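You operate a simulated robot arm through the tools that you are given. There is no shell and no other tool.

You are at the controls of a simulated robot arm. One attempt, no reset.

Task
Box the short yellow foam block in the big carton and tape the seam shut.
Fine: put the tape roller back. Set down upright: tape roller.

It is judged by the outcome, as a careful person would: the job done as asked, and still so three seconds after it is handed in. It fails if anything else is knocked over, pushed out of place, dropped, spilled or broken.

Robot
A 6-joint arm with a two-finger gripper, fixed in place. Base frame: the origin is on the floor under the middle of its stand, x ahead of it, y to its left, z up. Units: mm, rad, N and s.
It reaches about 1572 mm from its shoulder. Its first joint turns from -2.897 to 2.897 rad. Payload 2.45 kg.
The TCP is the grasp point between the finger pads, 20 mm short of the fingertips. In the tool frame z runs along the fingers and y along their closing line. The gripper opens to 140 mm; its body begins 168 mm behind the TCP.
Orientation is that of the tool frame in the base frame, as a unit quaternion [w, x, y, z]. With the fingers straight down and closing along the base's y, the tool's x points along the base's -x, its y along +y and its z along -z.

Tools
- The arm moves only by the tool step_arm. Its argument "deltas" is a list of rows, each an object of numbers (a shift or turn left out is 0, a gripper value left out holds the last): "dx", "dy", "dz": the shift along the base's x, y, z in units of 300 mm (1.0 is 300 mm); "ax", "ay", "az": the turn, a rotation vector about the base's x, y, z in units of 90 degrees (1.0 is 90 degrees). In form: [{"dx": .., "dy": .., "dz": .., "ax": .., "ay": .., "az": ..}, ...]. A call has 1 to 20 rows; each row is the pose to reach, as a shift and turn from the pose commanded when the call began. "fingers" is the opening, from 0 (shut) to 1 (fully open), set as the call begins (left out, the last holds). A call with a number of a shift or a turn outside -1 to 1 is refused whole. A row lasts 0.2 s, in which the tool goes at most 50 mm and 0.15 rad; a call with a longer step from one row to the next is refused whole, and so is a gripper value outside its range. Where a pose cannot be reached the arm comes as near as it can. A force on the tool above 90 N (or 10 N above the force at the start of the call, whichever is more), or a blocked arm, ends the call early, and 0.2 s more pass. Each finger travels about 45 mm/s and halts on what it meets, pressing with about 30 N; the grip force reading is that of the motor and also rises with nothing between the fingers. The clock runs only during rows and for 0.2 s after the last one: add rows that repeat a pose to give the fingers time. It gives the time, the measured TCP pose, the force on the tool (base axes), the opening and the grip force at its end, in the units of the frame above (readings bear some noise), with the torque about the TCP (base axes, N m) and any sound that the robot's microphone picked up, and new pictures: "pictures" is both (left out), scene, wrist or none.
- Cameras (640 x 400 px; columns grow to the right, rows downward): "scene" is fixed at [406.6, 652.3, 1606.3]; the picture's right is [-0.53, -0.85, 0.00], its down [-0.59, 0.37, -0.72] and it looks along [0.60, -0.38, -0.70] (base axes); focal length 252 px, centre (320, 200). "wrist" rides on the gripper at [78, 11, -209] in the tool frame; the picture's right is [-0.14, 0.99, 0.00], its down [-0.92, -0.13, -0.37] and it looks along [-0.36, -0.05, 0.93] (tool axes); focal length 280 px, centre (320, 200). There is no depth. A picture from a camera that has moved, and an enlarged one, comes with that camera's place and axes in the base frame and with its lens. The place of the scene camera against the robot may be out by one fixed shift of up to 12 mm in any direction.
- close_up(camera, box): a new picture of the part [left, top, right, bottom] of that camera's present view, enlarged. No time passes.
- hand_in(): hands the job in; it is judged then, once.

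Places have to be worked out from the pictures, the camera data and where the tool is seen. Open the gripper and draw the arm clear of the work before you hand the job in, unless the task says otherwise.

The tools are called after "Call:" as name(argument=value, ...) on one line, values as JSON. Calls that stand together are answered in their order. step_arm: Moves the arm, as the interface text tells. Its arguments: {"type":"object","properties":{"deltas":{"type":"array"},"fingers":{"type":"number"},"pictures":{"type":"string","enum":["both","scene","wrist","none"]}},"required":["deltas"]} The other tools are called the same way: close_up (camera, box) takes an enlarged picture of a part of a camera's view; hand_in () hands the job in.

At the start:

```text
t: 0.0
tool_pos: [573.5, 274.7, 1408.7]
ee_rot: [0.001, 0.0, 1.0, 0.0]
wrist_force: [0.1, -0.1, 0.1]
ft_torque: [0.04, -0.01, -0.05]
width: 139.9
gripper_force: 0.1
```

scene: 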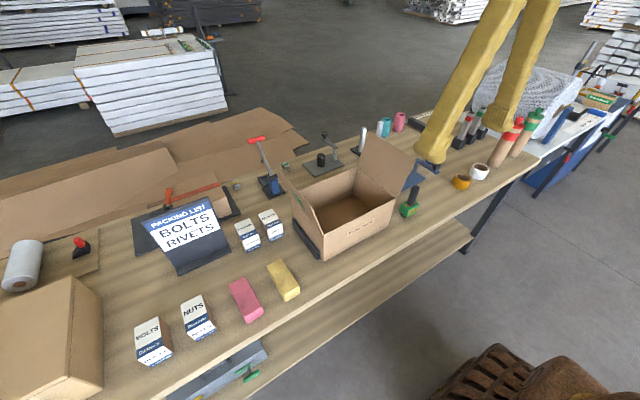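
wrist: 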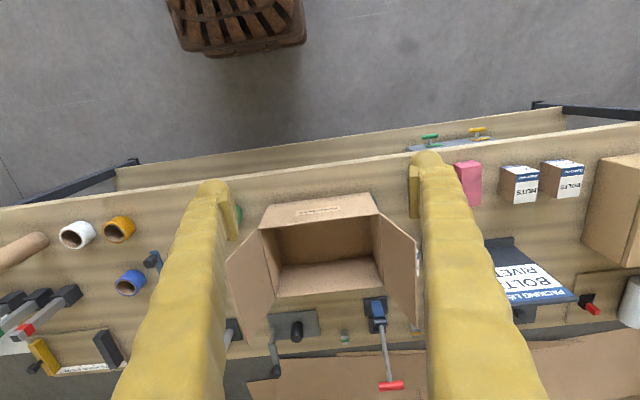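

I start by looking closer at the carton, the blocks and the tools on the bench before moving anything.

Call:
close_up(camera="scene", box=[220, 110, 440, 310])

Call:
close_up(camera="scene", box=[100, 180, 320, 380])

Call:
close_up(camera="wrist", box=[200, 140, 480, 400])

Call:
close_up(camera="scene", box=[350, 80, 570, 220])

Call:
close_up(camera="scene", box=[0, 150, 220, 350])

```text
2.00 times, centred on (330, 210) of scene
camera zoom: at [406.6, 652.3, 1606.3], right [-0.53, -0.85, 0.0], down [-0.59, 0.37, -0.72], along [0.6, -0.38, -0.7], focal length 505 px, centre (300, 180)
```

zoom: 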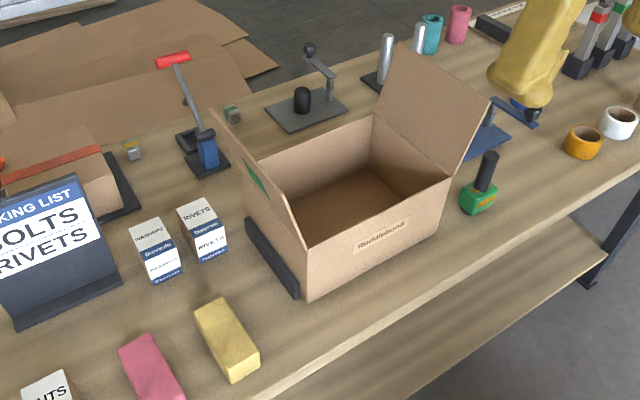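

```text
2.00 times, centred on (210, 280) of scene
camera zoom: at [406.6, 652.3, 1606.3], right [-0.53, -0.85, 0.0], down [-0.59, 0.37, -0.72], along [0.6, -0.38, -0.7], focal length 505 px, centre (540, 40)
```

zoom: 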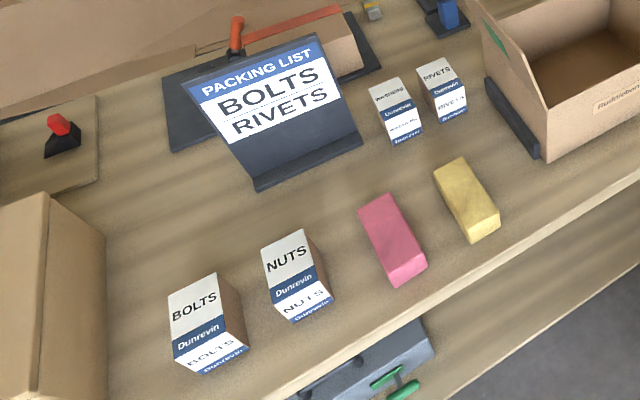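

```text
1.54 times, centred on (340, 270) of wrist
camera zoom: at [496.2, 285.3, 1616.1], right [0.14, 0.99, 0.0], down [0.92, -0.13, 0.37], along [0.37, -0.05, -0.93], focal length 431 px, centre (289, 92)
```

zoom: 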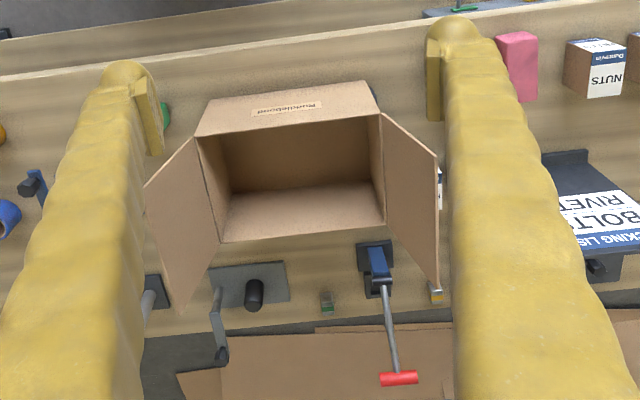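

```text
2.86 times, centred on (460, 150) of scene
camera zoom: at [406.6, 652.3, 1606.3], right [-0.53, -0.85, 0.0], down [-0.59, 0.37, -0.72], along [0.6, -0.38, -0.7], focal length 721 px, centre (-80, 343)
```

zoom: 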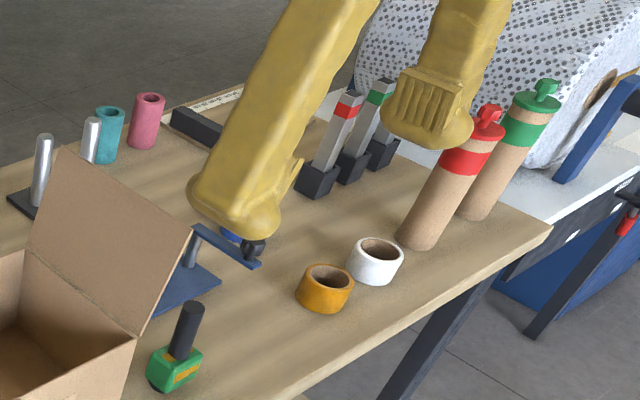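

```text
2.00 times, centred on (110, 250) of scene
camera zoom: at [406.6, 652.3, 1606.3], right [-0.53, -0.85, 0.0], down [-0.59, 0.37, -0.72], along [0.6, -0.38, -0.7], focal length 505 px, centre (740, 100)
```

zoom: 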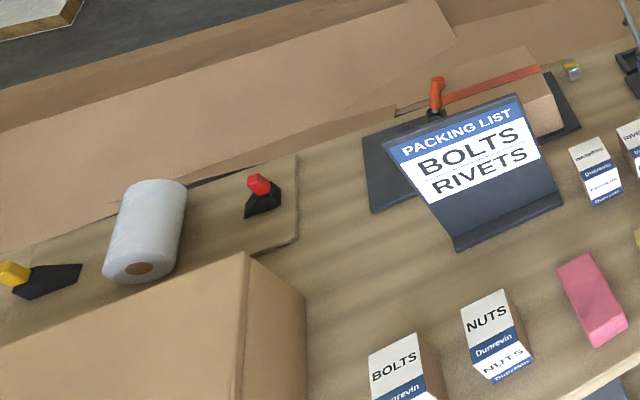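

The bench top seems to be near z=850 and the carton to span about x 800–1026, y 92–388 with its rim near z=988. I now enlarge the likely tape roller, the blocks and the flaps.

Call:
close_up(camera="scene", box=[370, 160, 450, 230])

Call:
close_up(camera="scene", box=[220, 240, 320, 330])

Call:
close_up(camera="scene", box=[270, 120, 420, 270])

Call:
close_up(camera="wrist", box=[200, 170, 300, 240])

Call:
close_up(camera="wrist", box=[400, 130, 600, 230])

Call:
close_up(camera="scene", box=[230, 120, 320, 210])

```text
5.71 times, centred on (410, 195) of scene
camera zoom: at [406.6, 652.3, 1606.3], right [-0.53, -0.85, 0.0], down [-0.59, 0.37, -0.72], along [0.6, -0.38, -0.7], focal length 1443 px, centre (-194, 229)
```

zoom: 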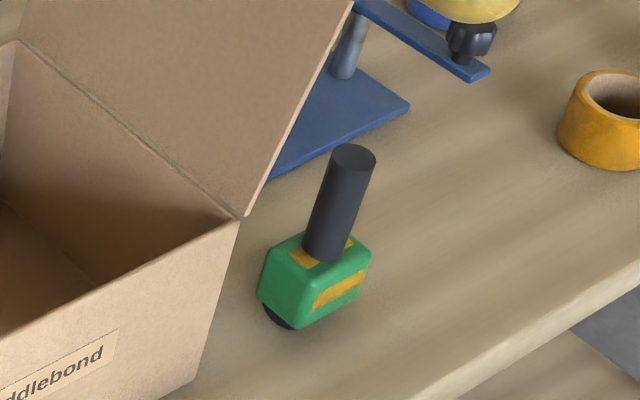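

```text
4.44 times, centred on (270, 285) of scene
camera zoom: at [406.6, 652.3, 1606.3], right [-0.53, -0.85, 0.0], down [-0.59, 0.37, -0.72], along [0.6, -0.38, -0.7], focal length 1122 px, centre (542, -178)
```

zoom: 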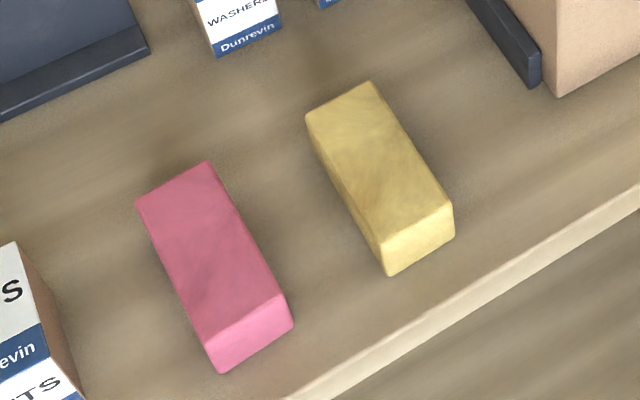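

```text
2.67 times, centred on (345, 195) of scene
camera zoom: at [406.6, 652.3, 1606.3], right [-0.53, -0.85, 0.0], down [-0.59, 0.37, -0.72], along [0.6, -0.38, -0.7], focal length 673 px, centre (253, 213)
```

zoom: 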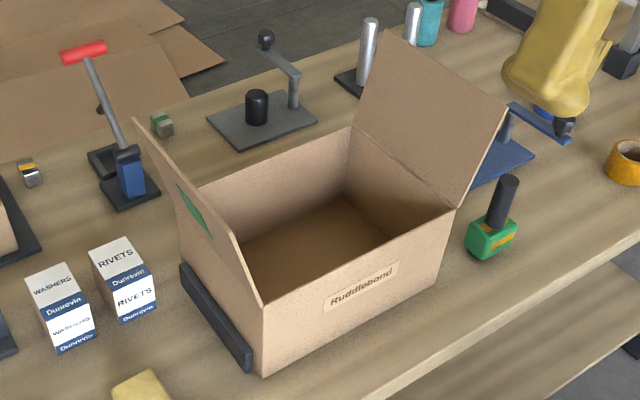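

```text
5.71 times, centred on (250, 205) of wrist
camera zoom: at [496.2, 285.3, 1616.1], right [0.14, 0.99, 0.0], down [0.92, -0.13, 0.37], along [0.37, -0.05, -0.93], focal length 1602 px, centre (720, 171)
```

zoom: 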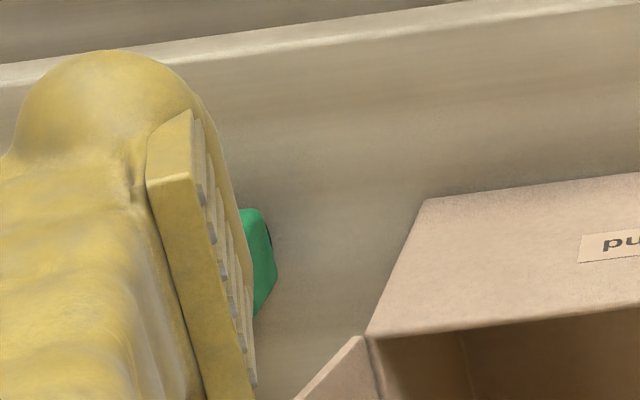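

```text
3.20 times, centred on (500, 180) of wrist
camera zoom: at [496.2, 285.3, 1616.1], right [0.14, 0.99, 0.0], down [0.92, -0.13, 0.37], along [0.37, -0.05, -0.93], focal length 897 px, centre (-256, 264)
```

zoom: 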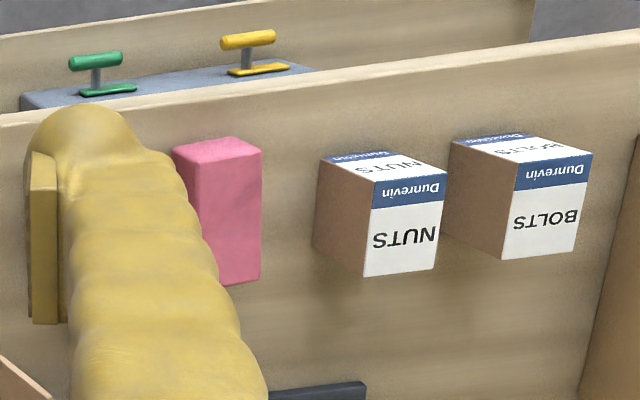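

```text
4.44 times, centred on (275, 165) of scene
camera zoom: at [406.6, 652.3, 1606.3], right [-0.53, -0.85, 0.0], down [-0.59, 0.37, -0.72], along [0.6, -0.38, -0.7], focal length 1122 px, centre (520, 356)
```

zoom: 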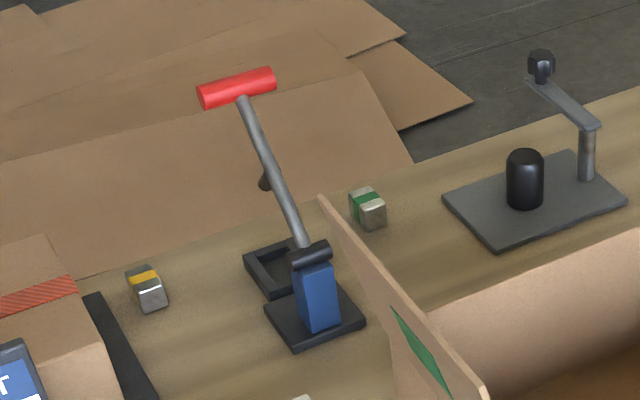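

The short yellow block lies roughly at x 738–852, y 516–567, top near z≈897, lengthwise along x. I move over it with the gripper half open to get a better wrist view.

Call:
step_arm(deltas=[{"dx": 0.055, "dy": 0.089, "dz": -0.086}, {"dx": 0.111, "dy": 0.178, "dz": -0.172}, {"dx": 0.166, "dy": 0.267, "dz": -0.259}, {"dx": 0.222, "dy": 0.356, "dz": -0.345}, {"dx": 0.277, "dy": 0.444, "dz": -0.431}, {"dx": 0.333, "dy": 0.533, "dz": -0.517}, {"dx": 0.388, "dy": 0.622, "dz": -0.603}, {"dx": 0.444, "dy": 0.711, "dz": -0.69}, {"dx": 0.5, "dy": 0.8, "dz": -0.776}, {"dx": 0.555, "dy": 0.889, "dz": -0.862}], fingers=0.65)

```text
t: 2.2
tool_pos: [739.2, 543.3, 1152.5]
ee_rot: [0.001, 0.0, 1.0, 0.001]
wrist_force: [0.0, 0.9, 0.3]
ft_torque: [0.04, -0.07, 0.03]
width: 91.3
gripper_force: 0.0
camera wrist: at [661.8, 552.9, 1359.9], right [0.14, 0.99, 0.0], down [0.92, -0.13, 0.37], along [0.37, -0.05, -0.93], focal length 280 px, centre (320, 200)
```

scene: 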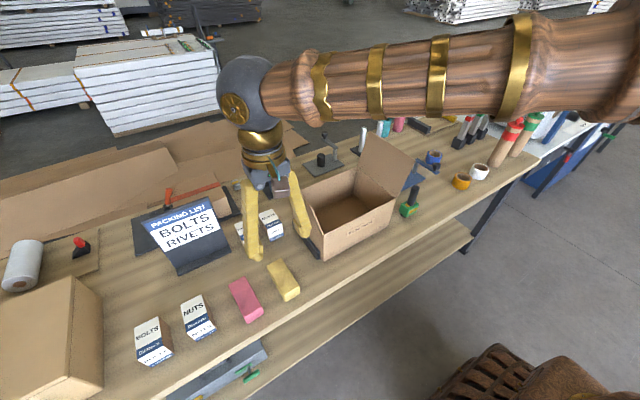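
wrist: 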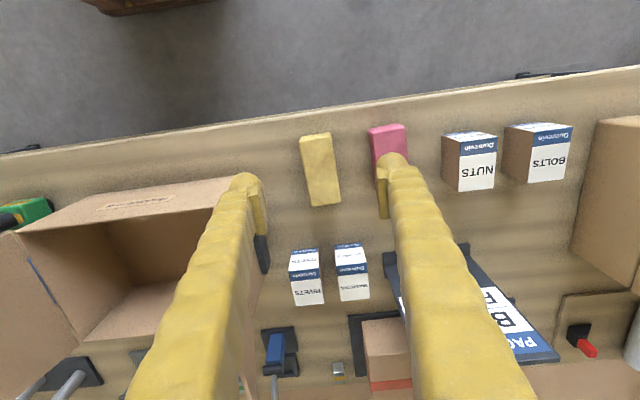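

The wrist view now shows the yellow and pink blocks clearly. I enlarge it to measure the yellow block.

Call:
close_up(camera="wrist", box=[260, 110, 420, 220])

Call:
close_up(camera="wrist", box=[0, 160, 280, 340])

Call:
close_up(camera="scene", box=[220, 120, 440, 260])

```text
3.64 times, centred on (340, 165) of wrist
camera zoom: at [661.8, 552.9, 1359.9], right [0.14, 0.99, 0.0], down [0.92, -0.13, 0.37], along [0.37, -0.05, -0.93], focal length 1020 px, centre (247, 327)
```

zoom: 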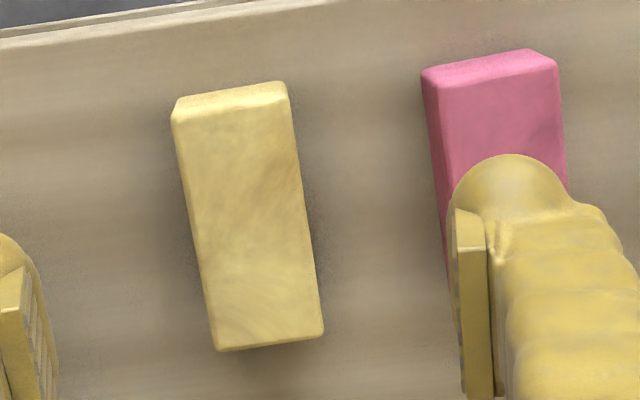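

```text
2.22 times, centred on (140, 250) of wrist
camera zoom: at [661.8, 552.9, 1359.9], right [0.14, 0.99, 0.0], down [0.92, -0.13, 0.37], along [0.37, -0.05, -0.93], focal length 623 px, centre (720, 89)
```

zoom: 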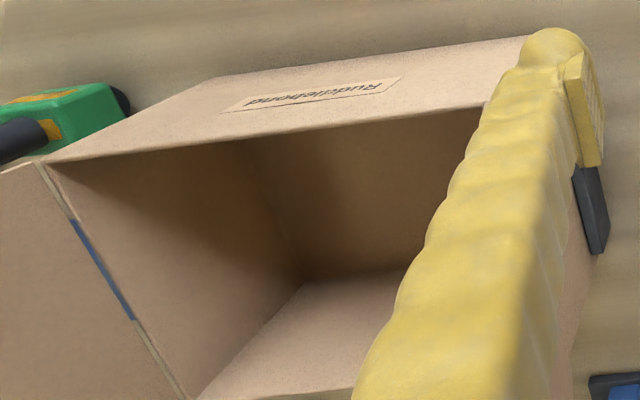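

```text
2.86 times, centred on (330, 190) of scene
camera zoom: at [406.6, 652.3, 1606.3], right [-0.53, -0.85, 0.0], down [-0.59, 0.37, -0.72], along [0.6, -0.38, -0.7], focal length 721 px, centre (291, 229)
```

zoom: 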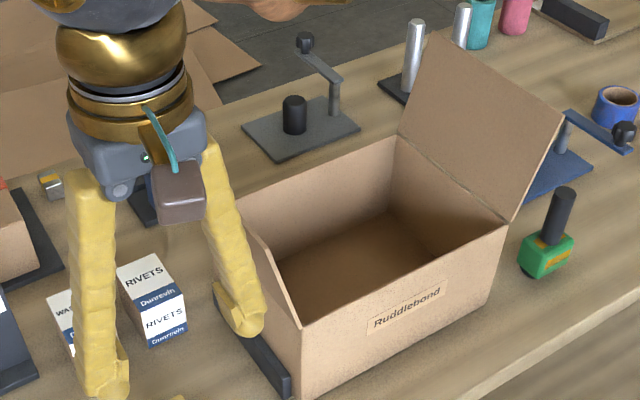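

By the wrist camera the yellow block is centred near (798, 537), about 52 mm wide, with pink starting around y≈622. I close the fingers to about 76 mm and come down to a hover just above it to check alignment.

Call:
step_arm(deltas=[{"dx": 0.05, "dy": -0.004, "dz": -0.13}, {"dx": 0.1, "dy": -0.008, "dz": -0.26}, {"dx": 0.15, "dy": -0.012, "dz": -0.39}, {"dx": 0.193, "dy": -0.0147, "dz": -0.52}, {"dx": 0.193, "dy": -0.0147, "dz": -0.63}, {"dx": 0.193, "dy": -0.0147, "dz": -0.63}], fingers=0.545)

```text
t: 3.6
tool_pos: [801.5, 536.8, 961.6]
ee_rot: [0.001, 0.001, 1.0, 0.0]
wrist_force: [-0.3, 0.5, -0.3]
ft_torque: [0.0, 0.0, -0.02]
width: 76.1
gripper_force: 0.2
camera wrist: at [724.0, 547.1, 1169.4], right [0.14, 0.99, 0.0], down [0.92, -0.13, 0.37], along [0.37, -0.05, -0.93], focal length 280 px, centre (320, 200)
```

scene: 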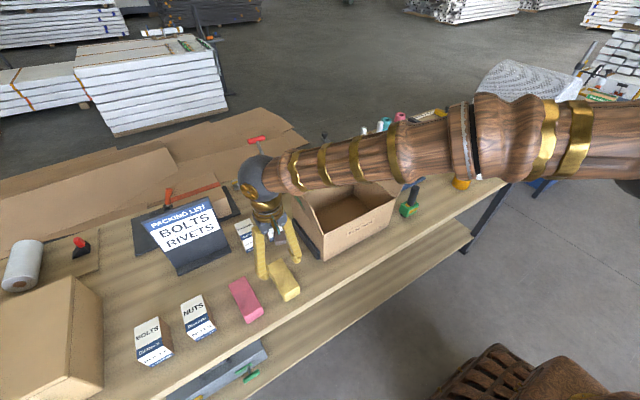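
wrist: 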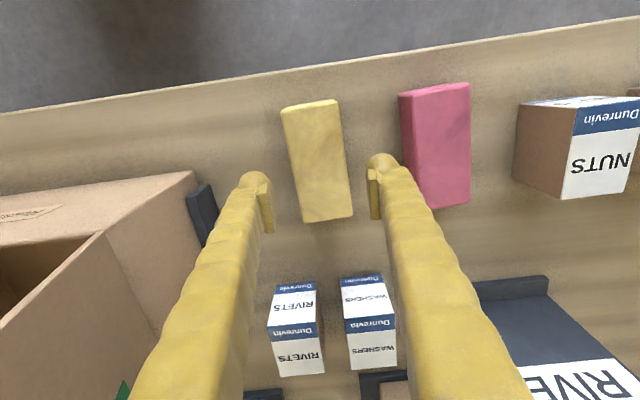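

The block (x 740–855, y 512–564, top ≈897) is centred between the fingers. I descend to z≈880, and then close.

Call:
step_arm(deltas=[{"dz": -0.08, "dy": 0.003}, {"dz": -0.16, "dy": 0.003}, {"dz": -0.22, "dy": 0.003}, {"dz": -0.265, "dy": 0.003}, {"dz": -0.265, "dy": 0.003}], fingers=0.545)

```text
t: 4.8
tool_pos: [797.9, 539.5, 883.2]
ee_rot: [0.002, 0.0, 1.0, 0.001]
wrist_force: [0.3, -0.9, 0.1]
ft_torque: [0.01, 0.0, 0.0]
width: 76.2
gripper_force: 0.1
camera wrist: at [720.6, 549.3, 1090.5], right [0.14, 0.99, 0.0], down [0.92, -0.13, 0.37], along [0.37, -0.05, -0.93], focal length 280 px, centre (320, 200)
```

scene: 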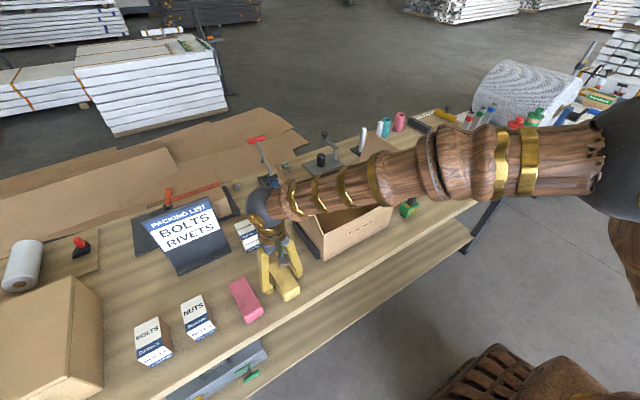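
wrist: 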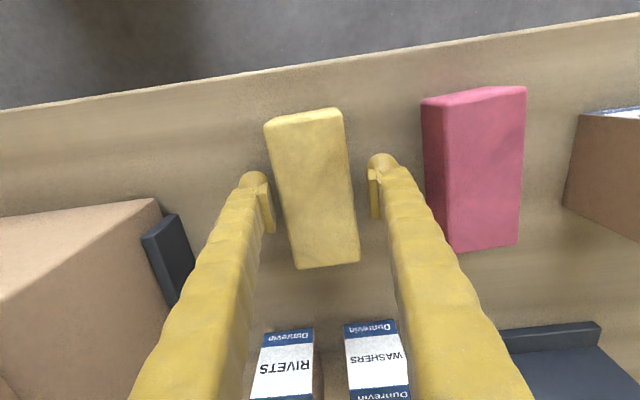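

The fingers straddle the yellow block evenly. I close on it and hold for a second.

Call:
step_arm(deltas=[{}, {}, {}, {}, {}], fingers=0.1, pictures="wrist")

```text
t: 6.0
tool_pos: [798.1, 539.8, 883.7]
ee_rot: [0.001, 0.0, 1.0, 0.0]
wrist_force: [1.2, 0.1, 0.1]
ft_torque: [-0.05, 0.0, -0.03]
width: 53.7
gripper_force: 30.1
camera wrist: at [720.7, 549.2, 1090.6], right [0.14, 0.99, 0.0], down [0.92, -0.13, 0.37], along [0.37, -0.05, -0.93], focal length 280 px, centre (320, 200)
```

wrist: 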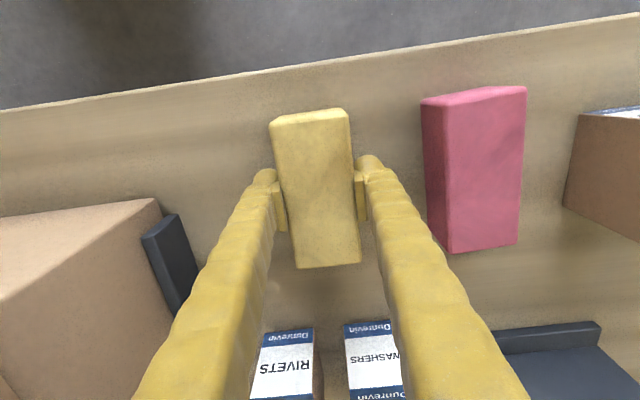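

The block is gripped (53.7 mm, 30 N). I lift it straight up to about z≈1230 so it clears the flaps.

Call:
step_arm(deltas=[{"dz": 0.1}, {"dz": 0.25}, {"dz": 0.4}, {"dz": 0.55}, {"dz": 0.7}, {"dz": 0.85}, {"dz": 1.0}], pictures="none")

Call:
step_arm(deltas=[{"dz": 0.15}, {"dx": 0.06, "dy": -0.12, "dz": 0.17}, {"dx": 0.12, "dy": -0.26, "dz": 0.17}, {"dx": 0.18, "dy": -0.4, "dz": 0.17}, {"dx": 0.24, "dy": -0.54, "dz": 0.17}, {"dx": 0.3, "dy": -0.68, "dz": 0.17}, {"dx": 0.35, "dy": -0.82, "dz": 0.17}, {"dx": 0.383, "dy": -0.95, "dz": 0.17}, {"dx": 0.383, "dy": -0.993, "dz": 0.17}, {"dx": 0.383, "dy": -0.993, "dz": 0.17}])

```text
t: 7.6
tool_pos: [796.4, 538.6, 1184.3]
ee_rot: [0.001, 0.0, 1.0, 0.0]
wrist_force: [-0.2, 1.2, -0.4]
ft_torque: [-0.01, 0.02, 0.01]
width: 53.8
gripper_force: 30.5
```

```text
t: 9.8
tool_pos: [912.8, 238.6, 1232.2]
ee_rot: [0.001, 0.0, 1.0, -0.001]
wrist_force: [-0.6, -0.6, -0.3]
ft_torque: [0.03, 0.01, -0.04]
width: 53.7
gripper_force: 29.4
camera wrist: at [834.7, 250.4, 1441.0], right [0.14, 0.99, 0.0], down [0.92, -0.13, 0.37], along [0.37, -0.05, -0.93], focal length 280 px, centre (320, 200)
```

scene: 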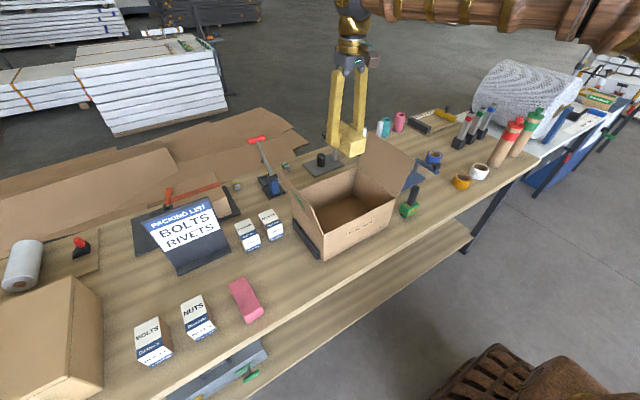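
wrist: 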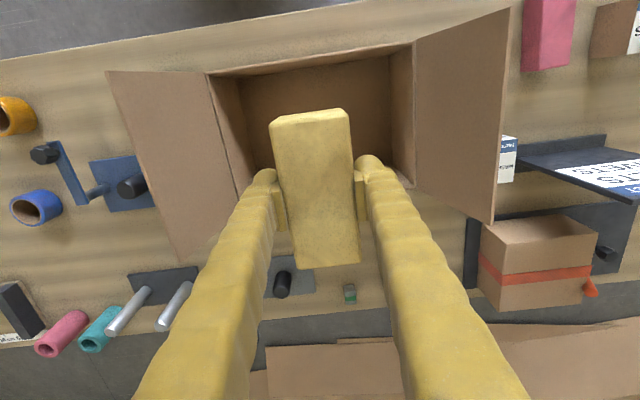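

The block hangs over the open carton. I enlarge the wrist view to measure the carton's rim and flaps from here.

Call:
close_up(camera="wrist", box=[90, 0, 330, 270])

Call:
close_up(camera="wrist", box=[330, 0, 540, 270])

Call:
close_up(camera="scene", box=[260, 110, 450, 270])

```text
1.48 times, centred on (210, 135) of wrist
camera zoom: at [834.7, 250.4, 1441.0], right [0.14, 0.99, 0.0], down [0.92, -0.13, 0.37], along [0.37, -0.05, -0.93], focal length 415 px, centre (483, 296)
```

zoom: 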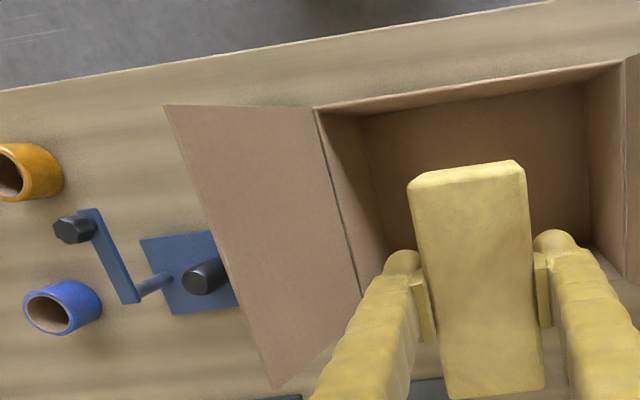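

```text
1.48 times, centred on (435, 135) of wrist
camera zoom: at [834.7, 250.4, 1441.0], right [0.14, 0.99, 0.0], down [0.92, -0.13, 0.37], along [0.37, -0.05, -0.93], focal length 415 px, centre (150, 296)
```

zoom: 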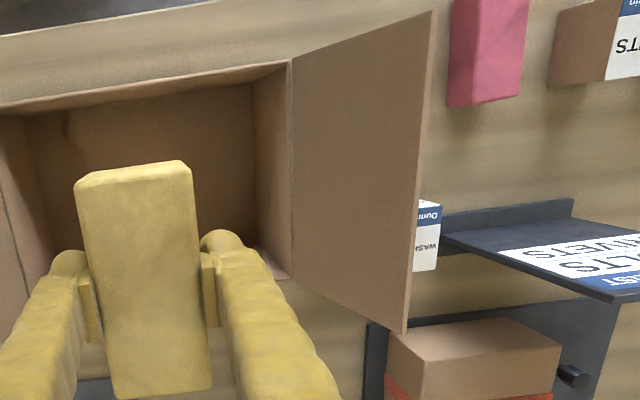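

```text
2.50 times, centred on (355, 190) of scene
camera zoom: at [406.6, 652.3, 1606.3], right [-0.53, -0.85, 0.0], down [-0.59, 0.37, -0.72], along [0.6, -0.38, -0.7], focal length 631 px, centre (232, 225)
```

zoom: 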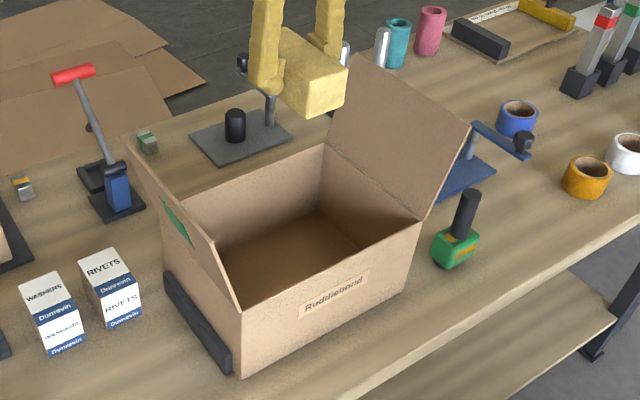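

The refined rim sits at z≈1000 (flaps ≈148 mm long, leaning outward about 16°), with the carton spanning x 794–1009, y 95–388. I lower the block into the middle of the carton.

Call:
step_arm(deltas=[{"dx": -0.02, "dy": 0.004, "dz": -0.12}, {"dx": -0.025, "dy": 0.004, "dz": -0.26}, {"dx": -0.025, "dy": 0.004, "dz": -0.4}, {"dx": -0.025, "dy": 0.004, "dz": -0.54}, {"dx": -0.025, "dy": 0.004, "dz": -0.68}, {"dx": -0.025, "dy": 0.004, "dz": -0.82}, {"dx": -0.025, "dy": 0.004, "dz": -0.9}])

```text
t: 11.4
tool_pos: [905.6, 242.3, 962.3]
ee_rot: [0.0, 0.0, 1.0, 0.0]
wrist_force: [-0.3, -0.4, -0.6]
ft_torque: [0.01, -0.02, 0.0]
width: 53.8
gripper_force: 30.2
camera wrist: at [827.5, 252.1, 1169.0], right [0.14, 0.99, 0.0], down [0.92, -0.13, 0.37], along [0.37, -0.05, -0.93], focal length 280 px, centre (320, 200)
```

scene: 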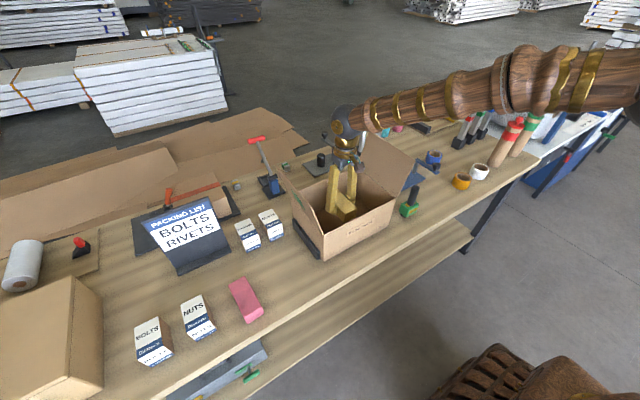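
wrist: 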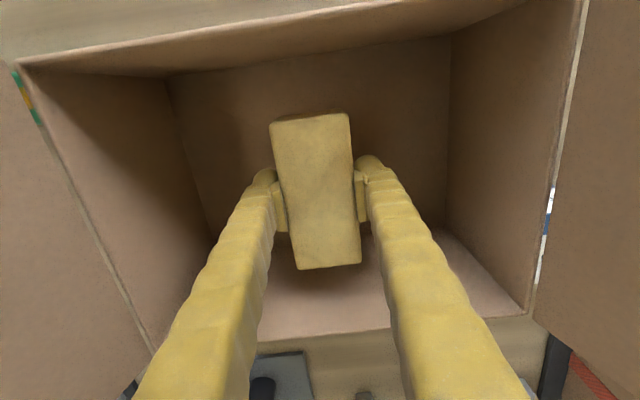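

The block is inside, about 70 mm above the floor. I lower the rest gently until just above the carton floor.

Call:
step_arm(deltas=[{"dz": -0.08}, {"dz": -0.16}, {"dz": -0.21}, {"dz": -0.24}, {"dz": -0.255}, {"dz": -0.255}])

```text
t: 12.8
tool_pos: [905.1, 242.4, 886.6]
ee_rot: [0.002, 0.001, 1.0, 0.0]
wrist_force: [6.6, 2.3, 31.0]
ft_torque: [-0.02, 0.06, -0.01]
width: 54.5
gripper_force: 30.0
camera wrist: at [827.6, 252.2, 1094.5], right [0.14, 0.99, 0.0], down [0.92, -0.13, 0.37], along [0.37, -0.05, -0.93], focal length 280 px, centre (320, 200)
```

scene: 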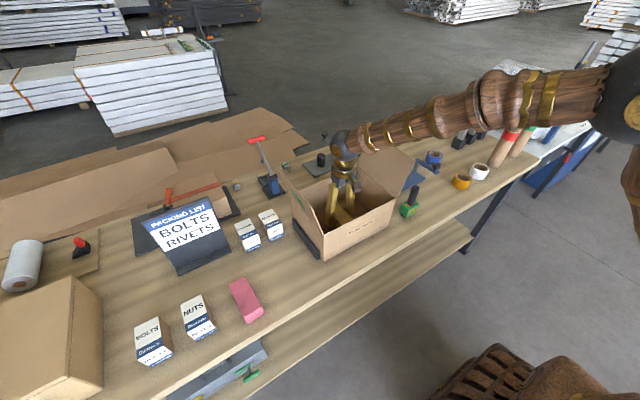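
wrist: 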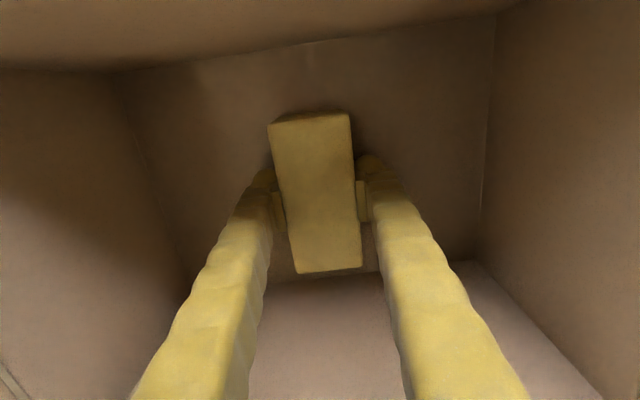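

The 31 N upward force shows the block is pressed on the carton floor. I ease up slightly and open the fingers to release.

Call:
step_arm(deltas=[{"dz": 0.006}, {"dz": 0.006}], pictures="none")

Call:
step_arm(deltas=[{}, {}, {}, {}], fingers=0.62, pictures="wrist")

```text
t: 13.4
tool_pos: [903.9, 242.4, 887.3]
ee_rot: [0.0, 0.0, 1.0, 0.001]
wrist_force: [4.3, 3.5, 13.6]
ft_torque: [0.02, -0.27, -0.01]
width: 54.0
gripper_force: 29.9
```

```text
t: 14.4
tool_pos: [905.3, 243.4, 887.3]
ee_rot: [-0.001, -0.001, 1.0, 0.0]
wrist_force: [0.0, 0.2, 0.8]
ft_torque: [0.0, 0.01, 0.0]
width: 86.9
gripper_force: 0.0
camera wrist: at [827.6, 252.0, 1095.0], right [0.14, 0.99, 0.0], down [0.92, -0.13, 0.37], along [0.37, -0.05, -0.93], focal length 280 px, centre (320, 200)
```

wrist: 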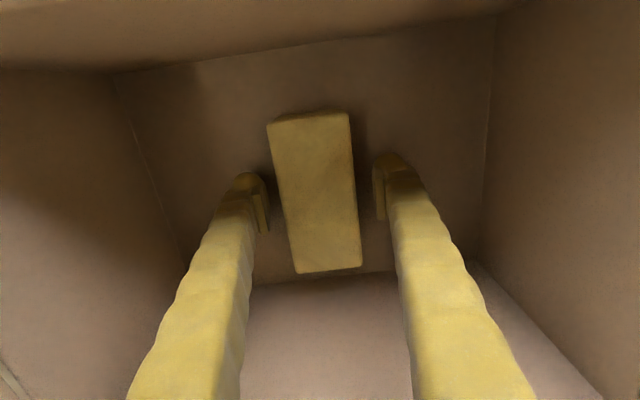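

The block sits free on the carton floor. I raise the gripper straight out of the carton.

Call:
step_arm(deltas=[{"dz": 0.08}, {"dz": 0.2}, {"dz": 0.35}, {"dz": 0.5}, {"dz": 0.65}, {"dz": 0.8}, {"dz": 0.95}, {"dz": 1.0}], pictures="none")

Call:
step_arm(deltas=[{"dz": 0.1}, {"dz": 0.15}, {"dz": 0.15}], fingers=0.0)

```text
t: 16.2
tool_pos: [905.9, 241.4, 1188.1]
ee_rot: [0.0, 0.0, 1.0, 0.0]
wrist_force: [1.6, -0.6, 0.3]
ft_torque: [0.04, 0.01, 0.0]
width: 86.6
gripper_force: 0.0
```

```text
t: 17.0
tool_pos: [905.9, 242.1, 1233.0]
ee_rot: [0.001, 0.0, 1.0, 0.0]
wrist_force: [-0.8, -0.2, 0.5]
ft_torque: [0.02, -0.01, 0.04]
width: 16.3
gripper_force: 0.0
camera wrist: at [828.0, 251.5, 1439.7], right [0.14, 0.99, 0.0], down [0.92, -0.13, 0.37], along [0.37, -0.05, -0.93], focal length 280 px, centre (320, 200)
```

scene: 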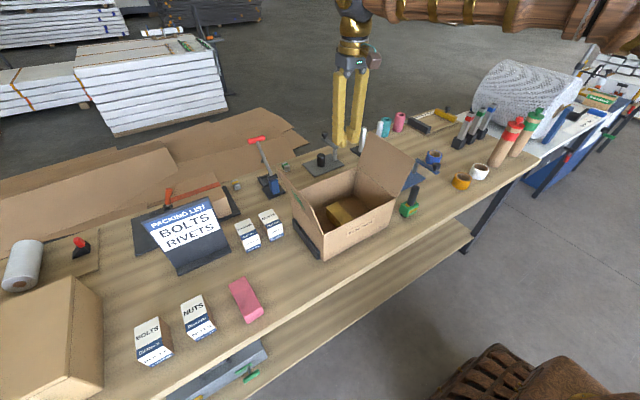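
wrist: 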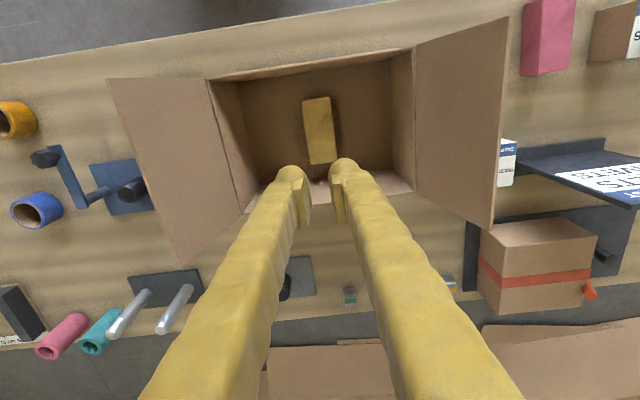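

The yellow block lies in the carton. Next I take the shut fingers over to the outside of the +y flap at about y≈500, then lower them beside it, to push it shut.

Call:
step_arm(deltas=[{"dx": -0.01, "dy": 0.14}, {"dx": -0.017, "dy": 0.29}, {"dx": -0.017, "dy": 0.44}, {"dx": -0.017, "dy": 0.59}, {"dx": -0.017, "dy": 0.74}, {"dx": -0.017, "dy": 0.863}, {"dx": -0.017, "dy": 0.863, "dz": -0.14}, {"dx": -0.017, "dy": 0.863, "dz": -0.28}, {"dx": -0.017, "dy": 0.863, "dz": -0.41}, {"dx": -0.017, "dy": 0.863, "dz": -0.41}], fingers=0.0)

```text
t: 19.2
tool_pos: [901.4, 498.0, 1109.5]
ee_rot: [0.002, 0.0, 1.0, 0.001]
wrist_force: [-0.3, -0.3, 1.0]
ft_torque: [-0.01, 0.01, -0.02]
width: 0.0
gripper_force: 29.4
camera wrist: at [823.9, 509.5, 1316.2], right [0.14, 0.99, 0.0], down [0.92, -0.13, 0.37], along [0.37, -0.05, -0.93], focal length 280 px, centre (320, 200)
```

scene: 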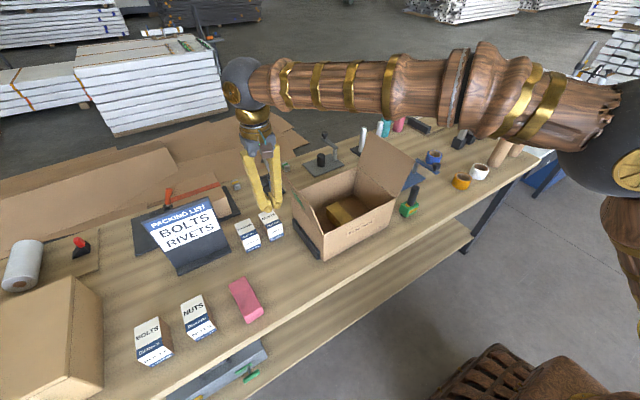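
wrist: 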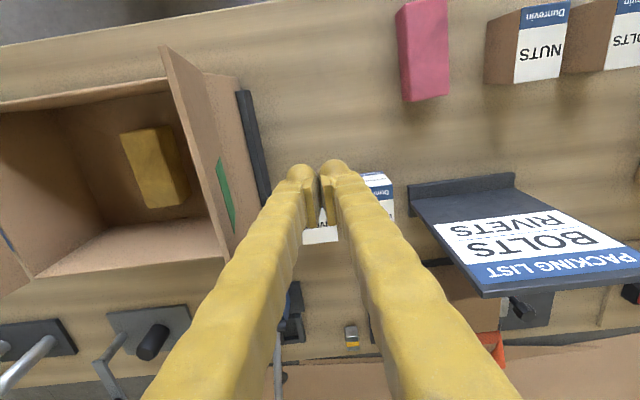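

The fingers are beside the flap's outer face. I push slowly in −y to bring the flap past vertical and watch the force.

Call:
step_arm(deltas=[{"dy": -0.08}, {"dy": -0.15}, {"dy": -0.19}, {"dy": -0.23}, {"dy": -0.27}, {"dy": -0.31}, {"dy": -0.35}])

```text
t: 20.8
tool_pos: [901.1, 395.1, 1109.7]
ee_rot: [0.0, -0.001, 1.0, 0.0]
wrist_force: [0.2, 0.4, 0.6]
ft_torque: [0.0, -0.02, 0.01]
width: 0.0
gripper_force: 29.6
camera wrist: at [823.1, 404.7, 1317.5], right [0.14, 0.99, 0.0], down [0.92, -0.13, 0.37], along [0.37, -0.05, -0.93], focal length 280 px, centre (320, 200)
```

scene: 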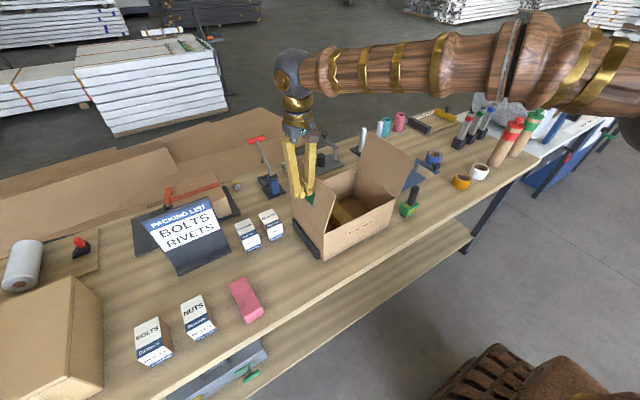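
wrist: 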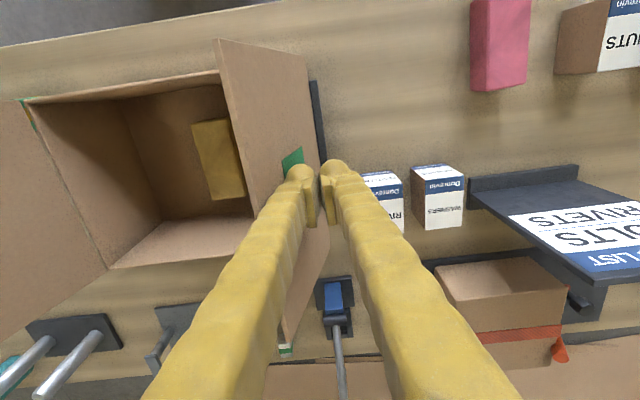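

The flap turns easily (negligible force) and is now past vertical. I continue along an arc, inward and down, to fold it nearly flat.

Call:
step_arm(deltas=[{"dy": -0.04}, {"dy": -0.08}, {"dy": -0.133}, {"dy": -0.175, "dz": -0.025}, {"dy": -0.217, "dz": -0.053}, {"dy": -0.25, "dz": -0.093}, {"dy": -0.28, "dz": -0.133}, {"dy": -0.297, "dz": -0.175}, {"dy": -0.313, "dz": -0.217}])

```text
t: 22.8
tool_pos: [900.1, 302.0, 1044.1]
ee_rot: [0.0, 0.0, 1.0, 0.0]
wrist_force: [0.1, -0.3, 0.5]
ft_torque: [-0.01, 0.02, -0.01]
width: 0.0
gripper_force: 29.3
camera wrist: at [822.6, 312.3, 1251.9], right [0.14, 0.99, 0.0], down [0.92, -0.13, 0.37], along [0.37, -0.05, -0.93], focal length 280 px, centre (320, 200)
```

scene: 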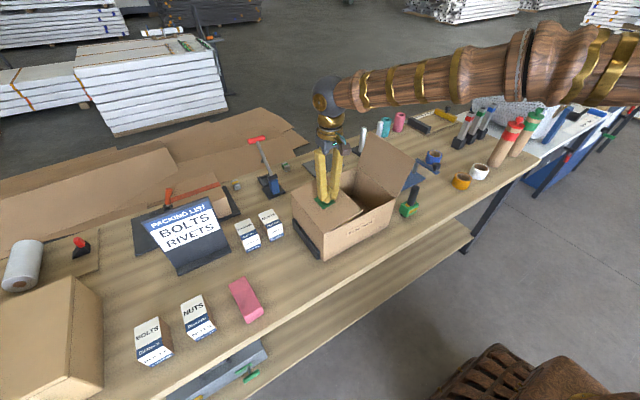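
wrist: 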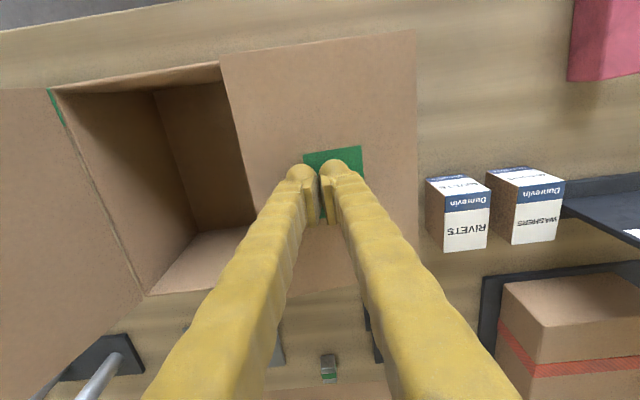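

The flap is almost flat. I press it gently the last 20 mm or so.

Call:
step_arm(deltas=[{"dz": -0.025}, {"dz": -0.045}, {"dz": -0.06}, {"dz": -0.072}])

Call:
close_up(camera="scene", box=[270, 120, 430, 270])

```text
t: 23.8
tool_pos: [901.4, 302.3, 1026.1]
ee_rot: [0.002, 0.0, 1.0, 0.002]
wrist_force: [-20.6, -10.2, 58.5]
ft_torque: [0.27, 0.54, 0.2]
width: 5.6
gripper_force: 29.6
camera wrist: at [822.5, 312.2, 1234.1], right [0.14, 0.99, 0.0], down [0.92, -0.13, 0.37], along [0.37, -0.05, -0.93], focal length 280 px, centre (320, 200)
```

scene: 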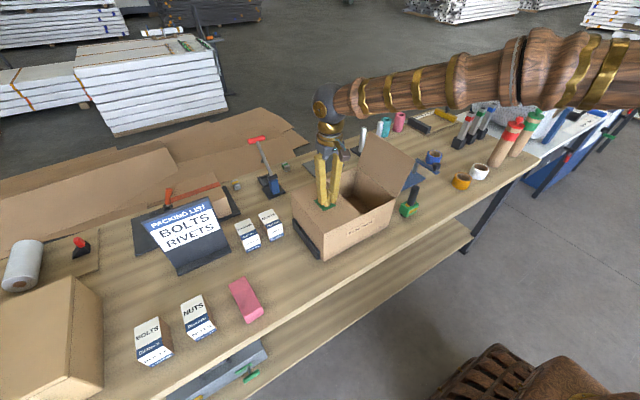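
wrist: 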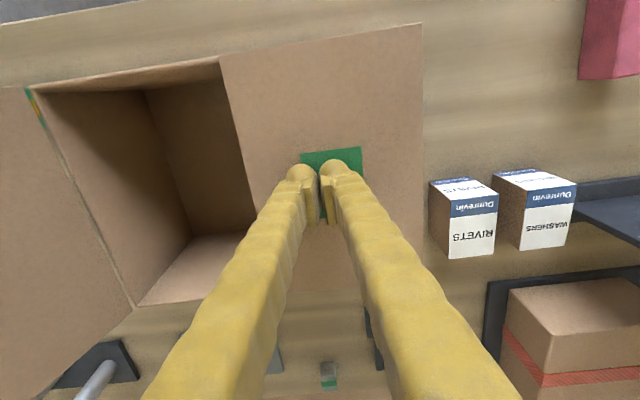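

```text
2.67 times, centred on (350, 195) of scene
camera zoom: at [406.6, 652.3, 1606.3], right [-0.53, -0.85, 0.0], down [-0.59, 0.37, -0.72], along [0.6, -0.38, -0.7], focal length 673 px, centre (240, 213)
```

zoom: 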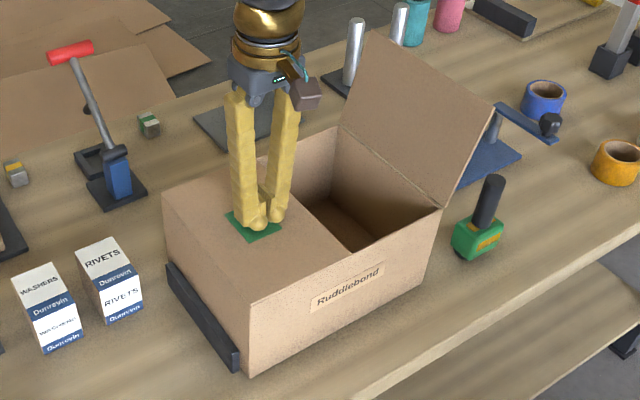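

The flap is down flat (surface z≈1005, 58 N felt), so I back off and see whether it stays closed.

Call:
step_arm(deltas=[{"dz": 0.03}, {"dz": 0.08}, {"dz": 0.15}, {"dz": 0.15}])

Call:
close_up(camera="scene", box=[270, 120, 430, 270])

```text
t: 24.8
tool_pos: [902.3, 302.2, 1066.8]
ee_rot: [0.0, 0.0, 1.0, 0.0]
wrist_force: [-0.6, 0.7, 0.5]
ft_torque: [0.01, -0.01, -0.01]
width: 0.0
gripper_force: 29.7
camera wrist: at [823.4, 313.1, 1274.6], right [0.14, 0.99, 0.0], down [0.92, -0.13, 0.37], along [0.37, -0.05, -0.93], focal length 280 px, centre (320, 200)
```

scene: 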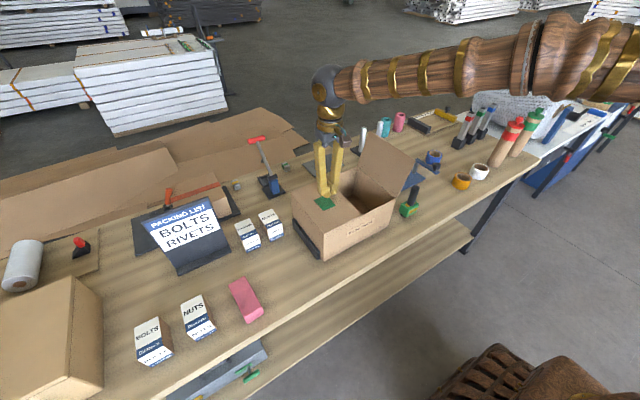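
wrist: 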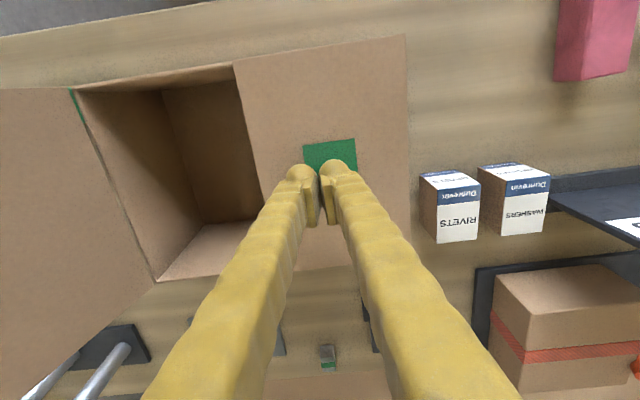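

```text
2.67 times, centred on (350, 195) of scene
camera zoom: at [406.6, 652.3, 1606.3], right [-0.53, -0.85, 0.0], down [-0.59, 0.37, -0.72], along [0.6, -0.38, -0.7], focal length 673 px, centre (240, 213)
```

zoom: 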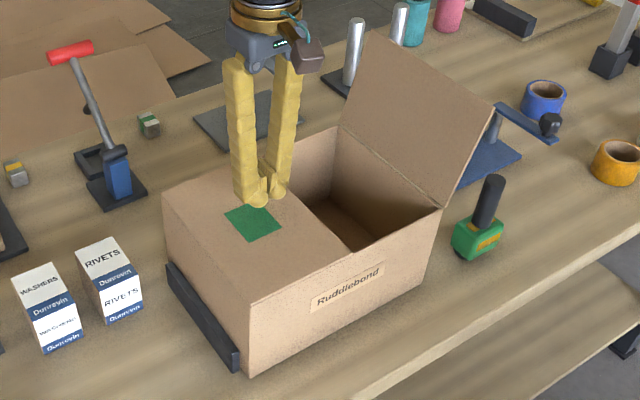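

The +y flap stays flat on its own. Now I rise over the other flap and go to its outer side (y≈−25), keeping well above the green tape roller.

Call:
step_arm(deltas=[{"dz": 0.14}, {"dz": 0.28}, {"dz": 0.42}, {"dz": 0.556}, {"dy": -0.14, "dz": 0.556}, {"dy": -0.28, "dz": 0.556}, {"dy": -0.42, "dz": 0.556}, {"dy": -0.56, "dz": 0.556}, {"dy": -0.7, "dz": 0.556}, {"dy": -0.84, "dz": 0.556}, {"dy": -0.98, "dz": 0.556}], pictures="none")

Call:
step_arm(deltas=[{"dy": -0.107}, {"dy": -0.107}])

```text
t: 27.2
tool_pos: [899.0, 7.6, 1233.4]
ee_rot: [0.0, 0.001, 1.0, 0.0]
wrist_force: [-0.4, -0.9, 0.0]
ft_torque: [0.01, 0.02, 0.03]
width: 0.0
gripper_force: 29.8
```

```text
t: 27.8
tool_pos: [901.1, -23.4, 1233.2]
ee_rot: [0.001, 0.0, 1.0, 0.001]
wrist_force: [0.0, 0.3, 0.4]
ft_torque: [0.0, 0.0, 0.03]
width: 0.0
gripper_force: 29.2
camera wrist: at [822.3, -13.6, 1440.7], right [0.14, 0.99, 0.0], down [0.92, -0.13, 0.37], along [0.37, -0.05, -0.93], focal length 280 px, centre (320, 200)
```

scene: 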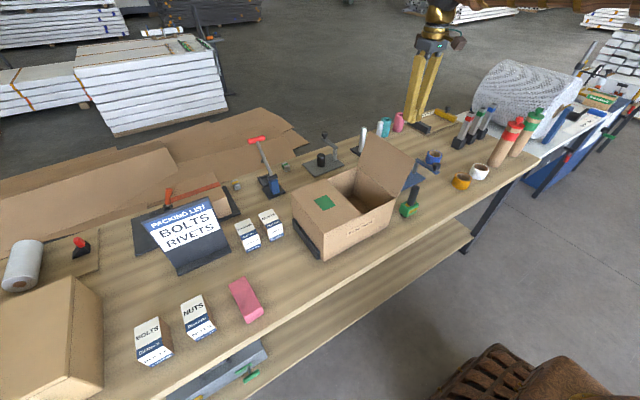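
wrist: 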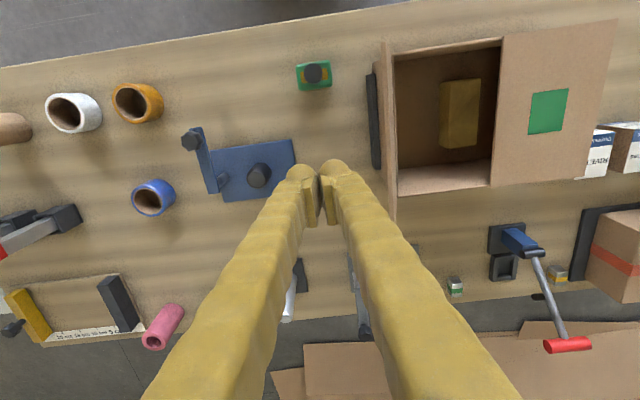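

The roller is now visible from above. I enlarge it to work out its place and direction.

Call:
close_up(camera="wrist", box=[270, 30, 400, 120])

Call:
close_up(camera="scene", box=[390, 170, 440, 225])

Call:
close_up(camera="wrist", box=[280, 20, 640, 240])

```text
4.44 times, centred on (335, 75) of wrist
camera zoom: at [822.3, -13.6, 1440.7], right [0.14, 0.99, 0.0], down [0.92, -0.13, 0.37], along [0.37, -0.05, -0.93], focal length 1246 px, centre (253, 756)
```

zoom: 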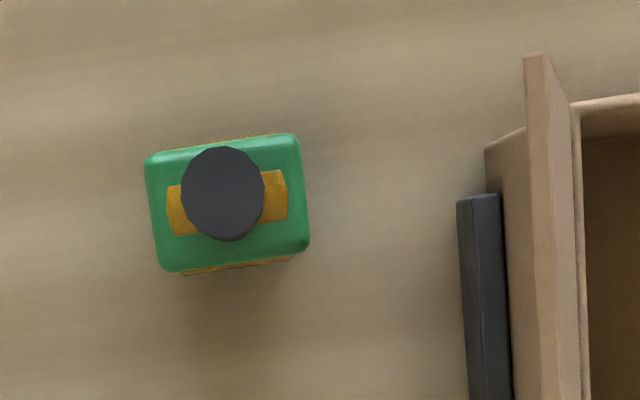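

```text
7.27 times, centred on (415, 198) of scene
camera zoom: at [406.6, 652.3, 1606.3], right [-0.53, -0.85, 0.0], down [-0.59, 0.37, -0.72], along [0.6, -0.38, -0.7], focal length 1836 px, centre (-371, 218)
```

zoom: 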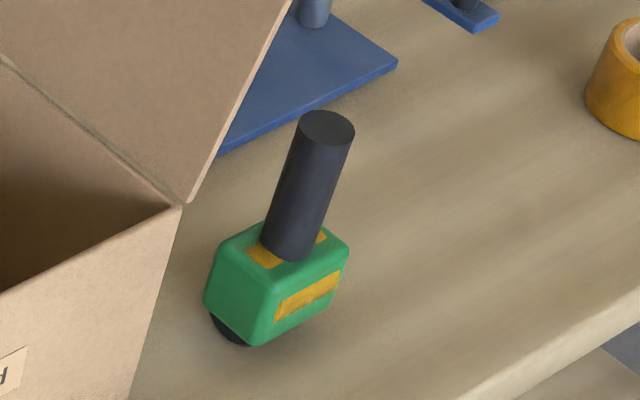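

```text
1.78 times, centred on (460, 130) of wrist
camera zoom: at [822.3, -13.6, 1440.7], right [0.14, 0.99, 0.0], down [0.92, -0.13, 0.37], along [0.37, -0.05, -0.93], focal length 498 px, centre (71, 324)
```

zoom: 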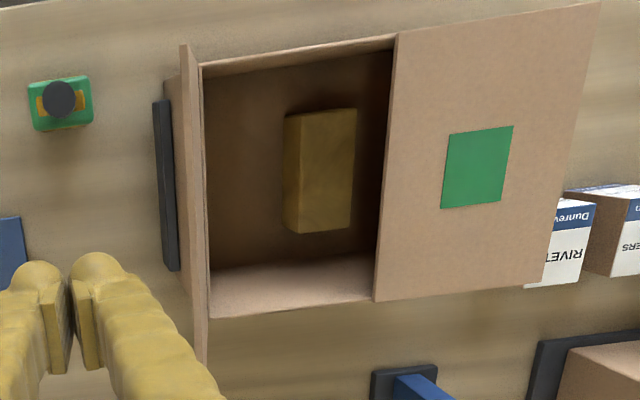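

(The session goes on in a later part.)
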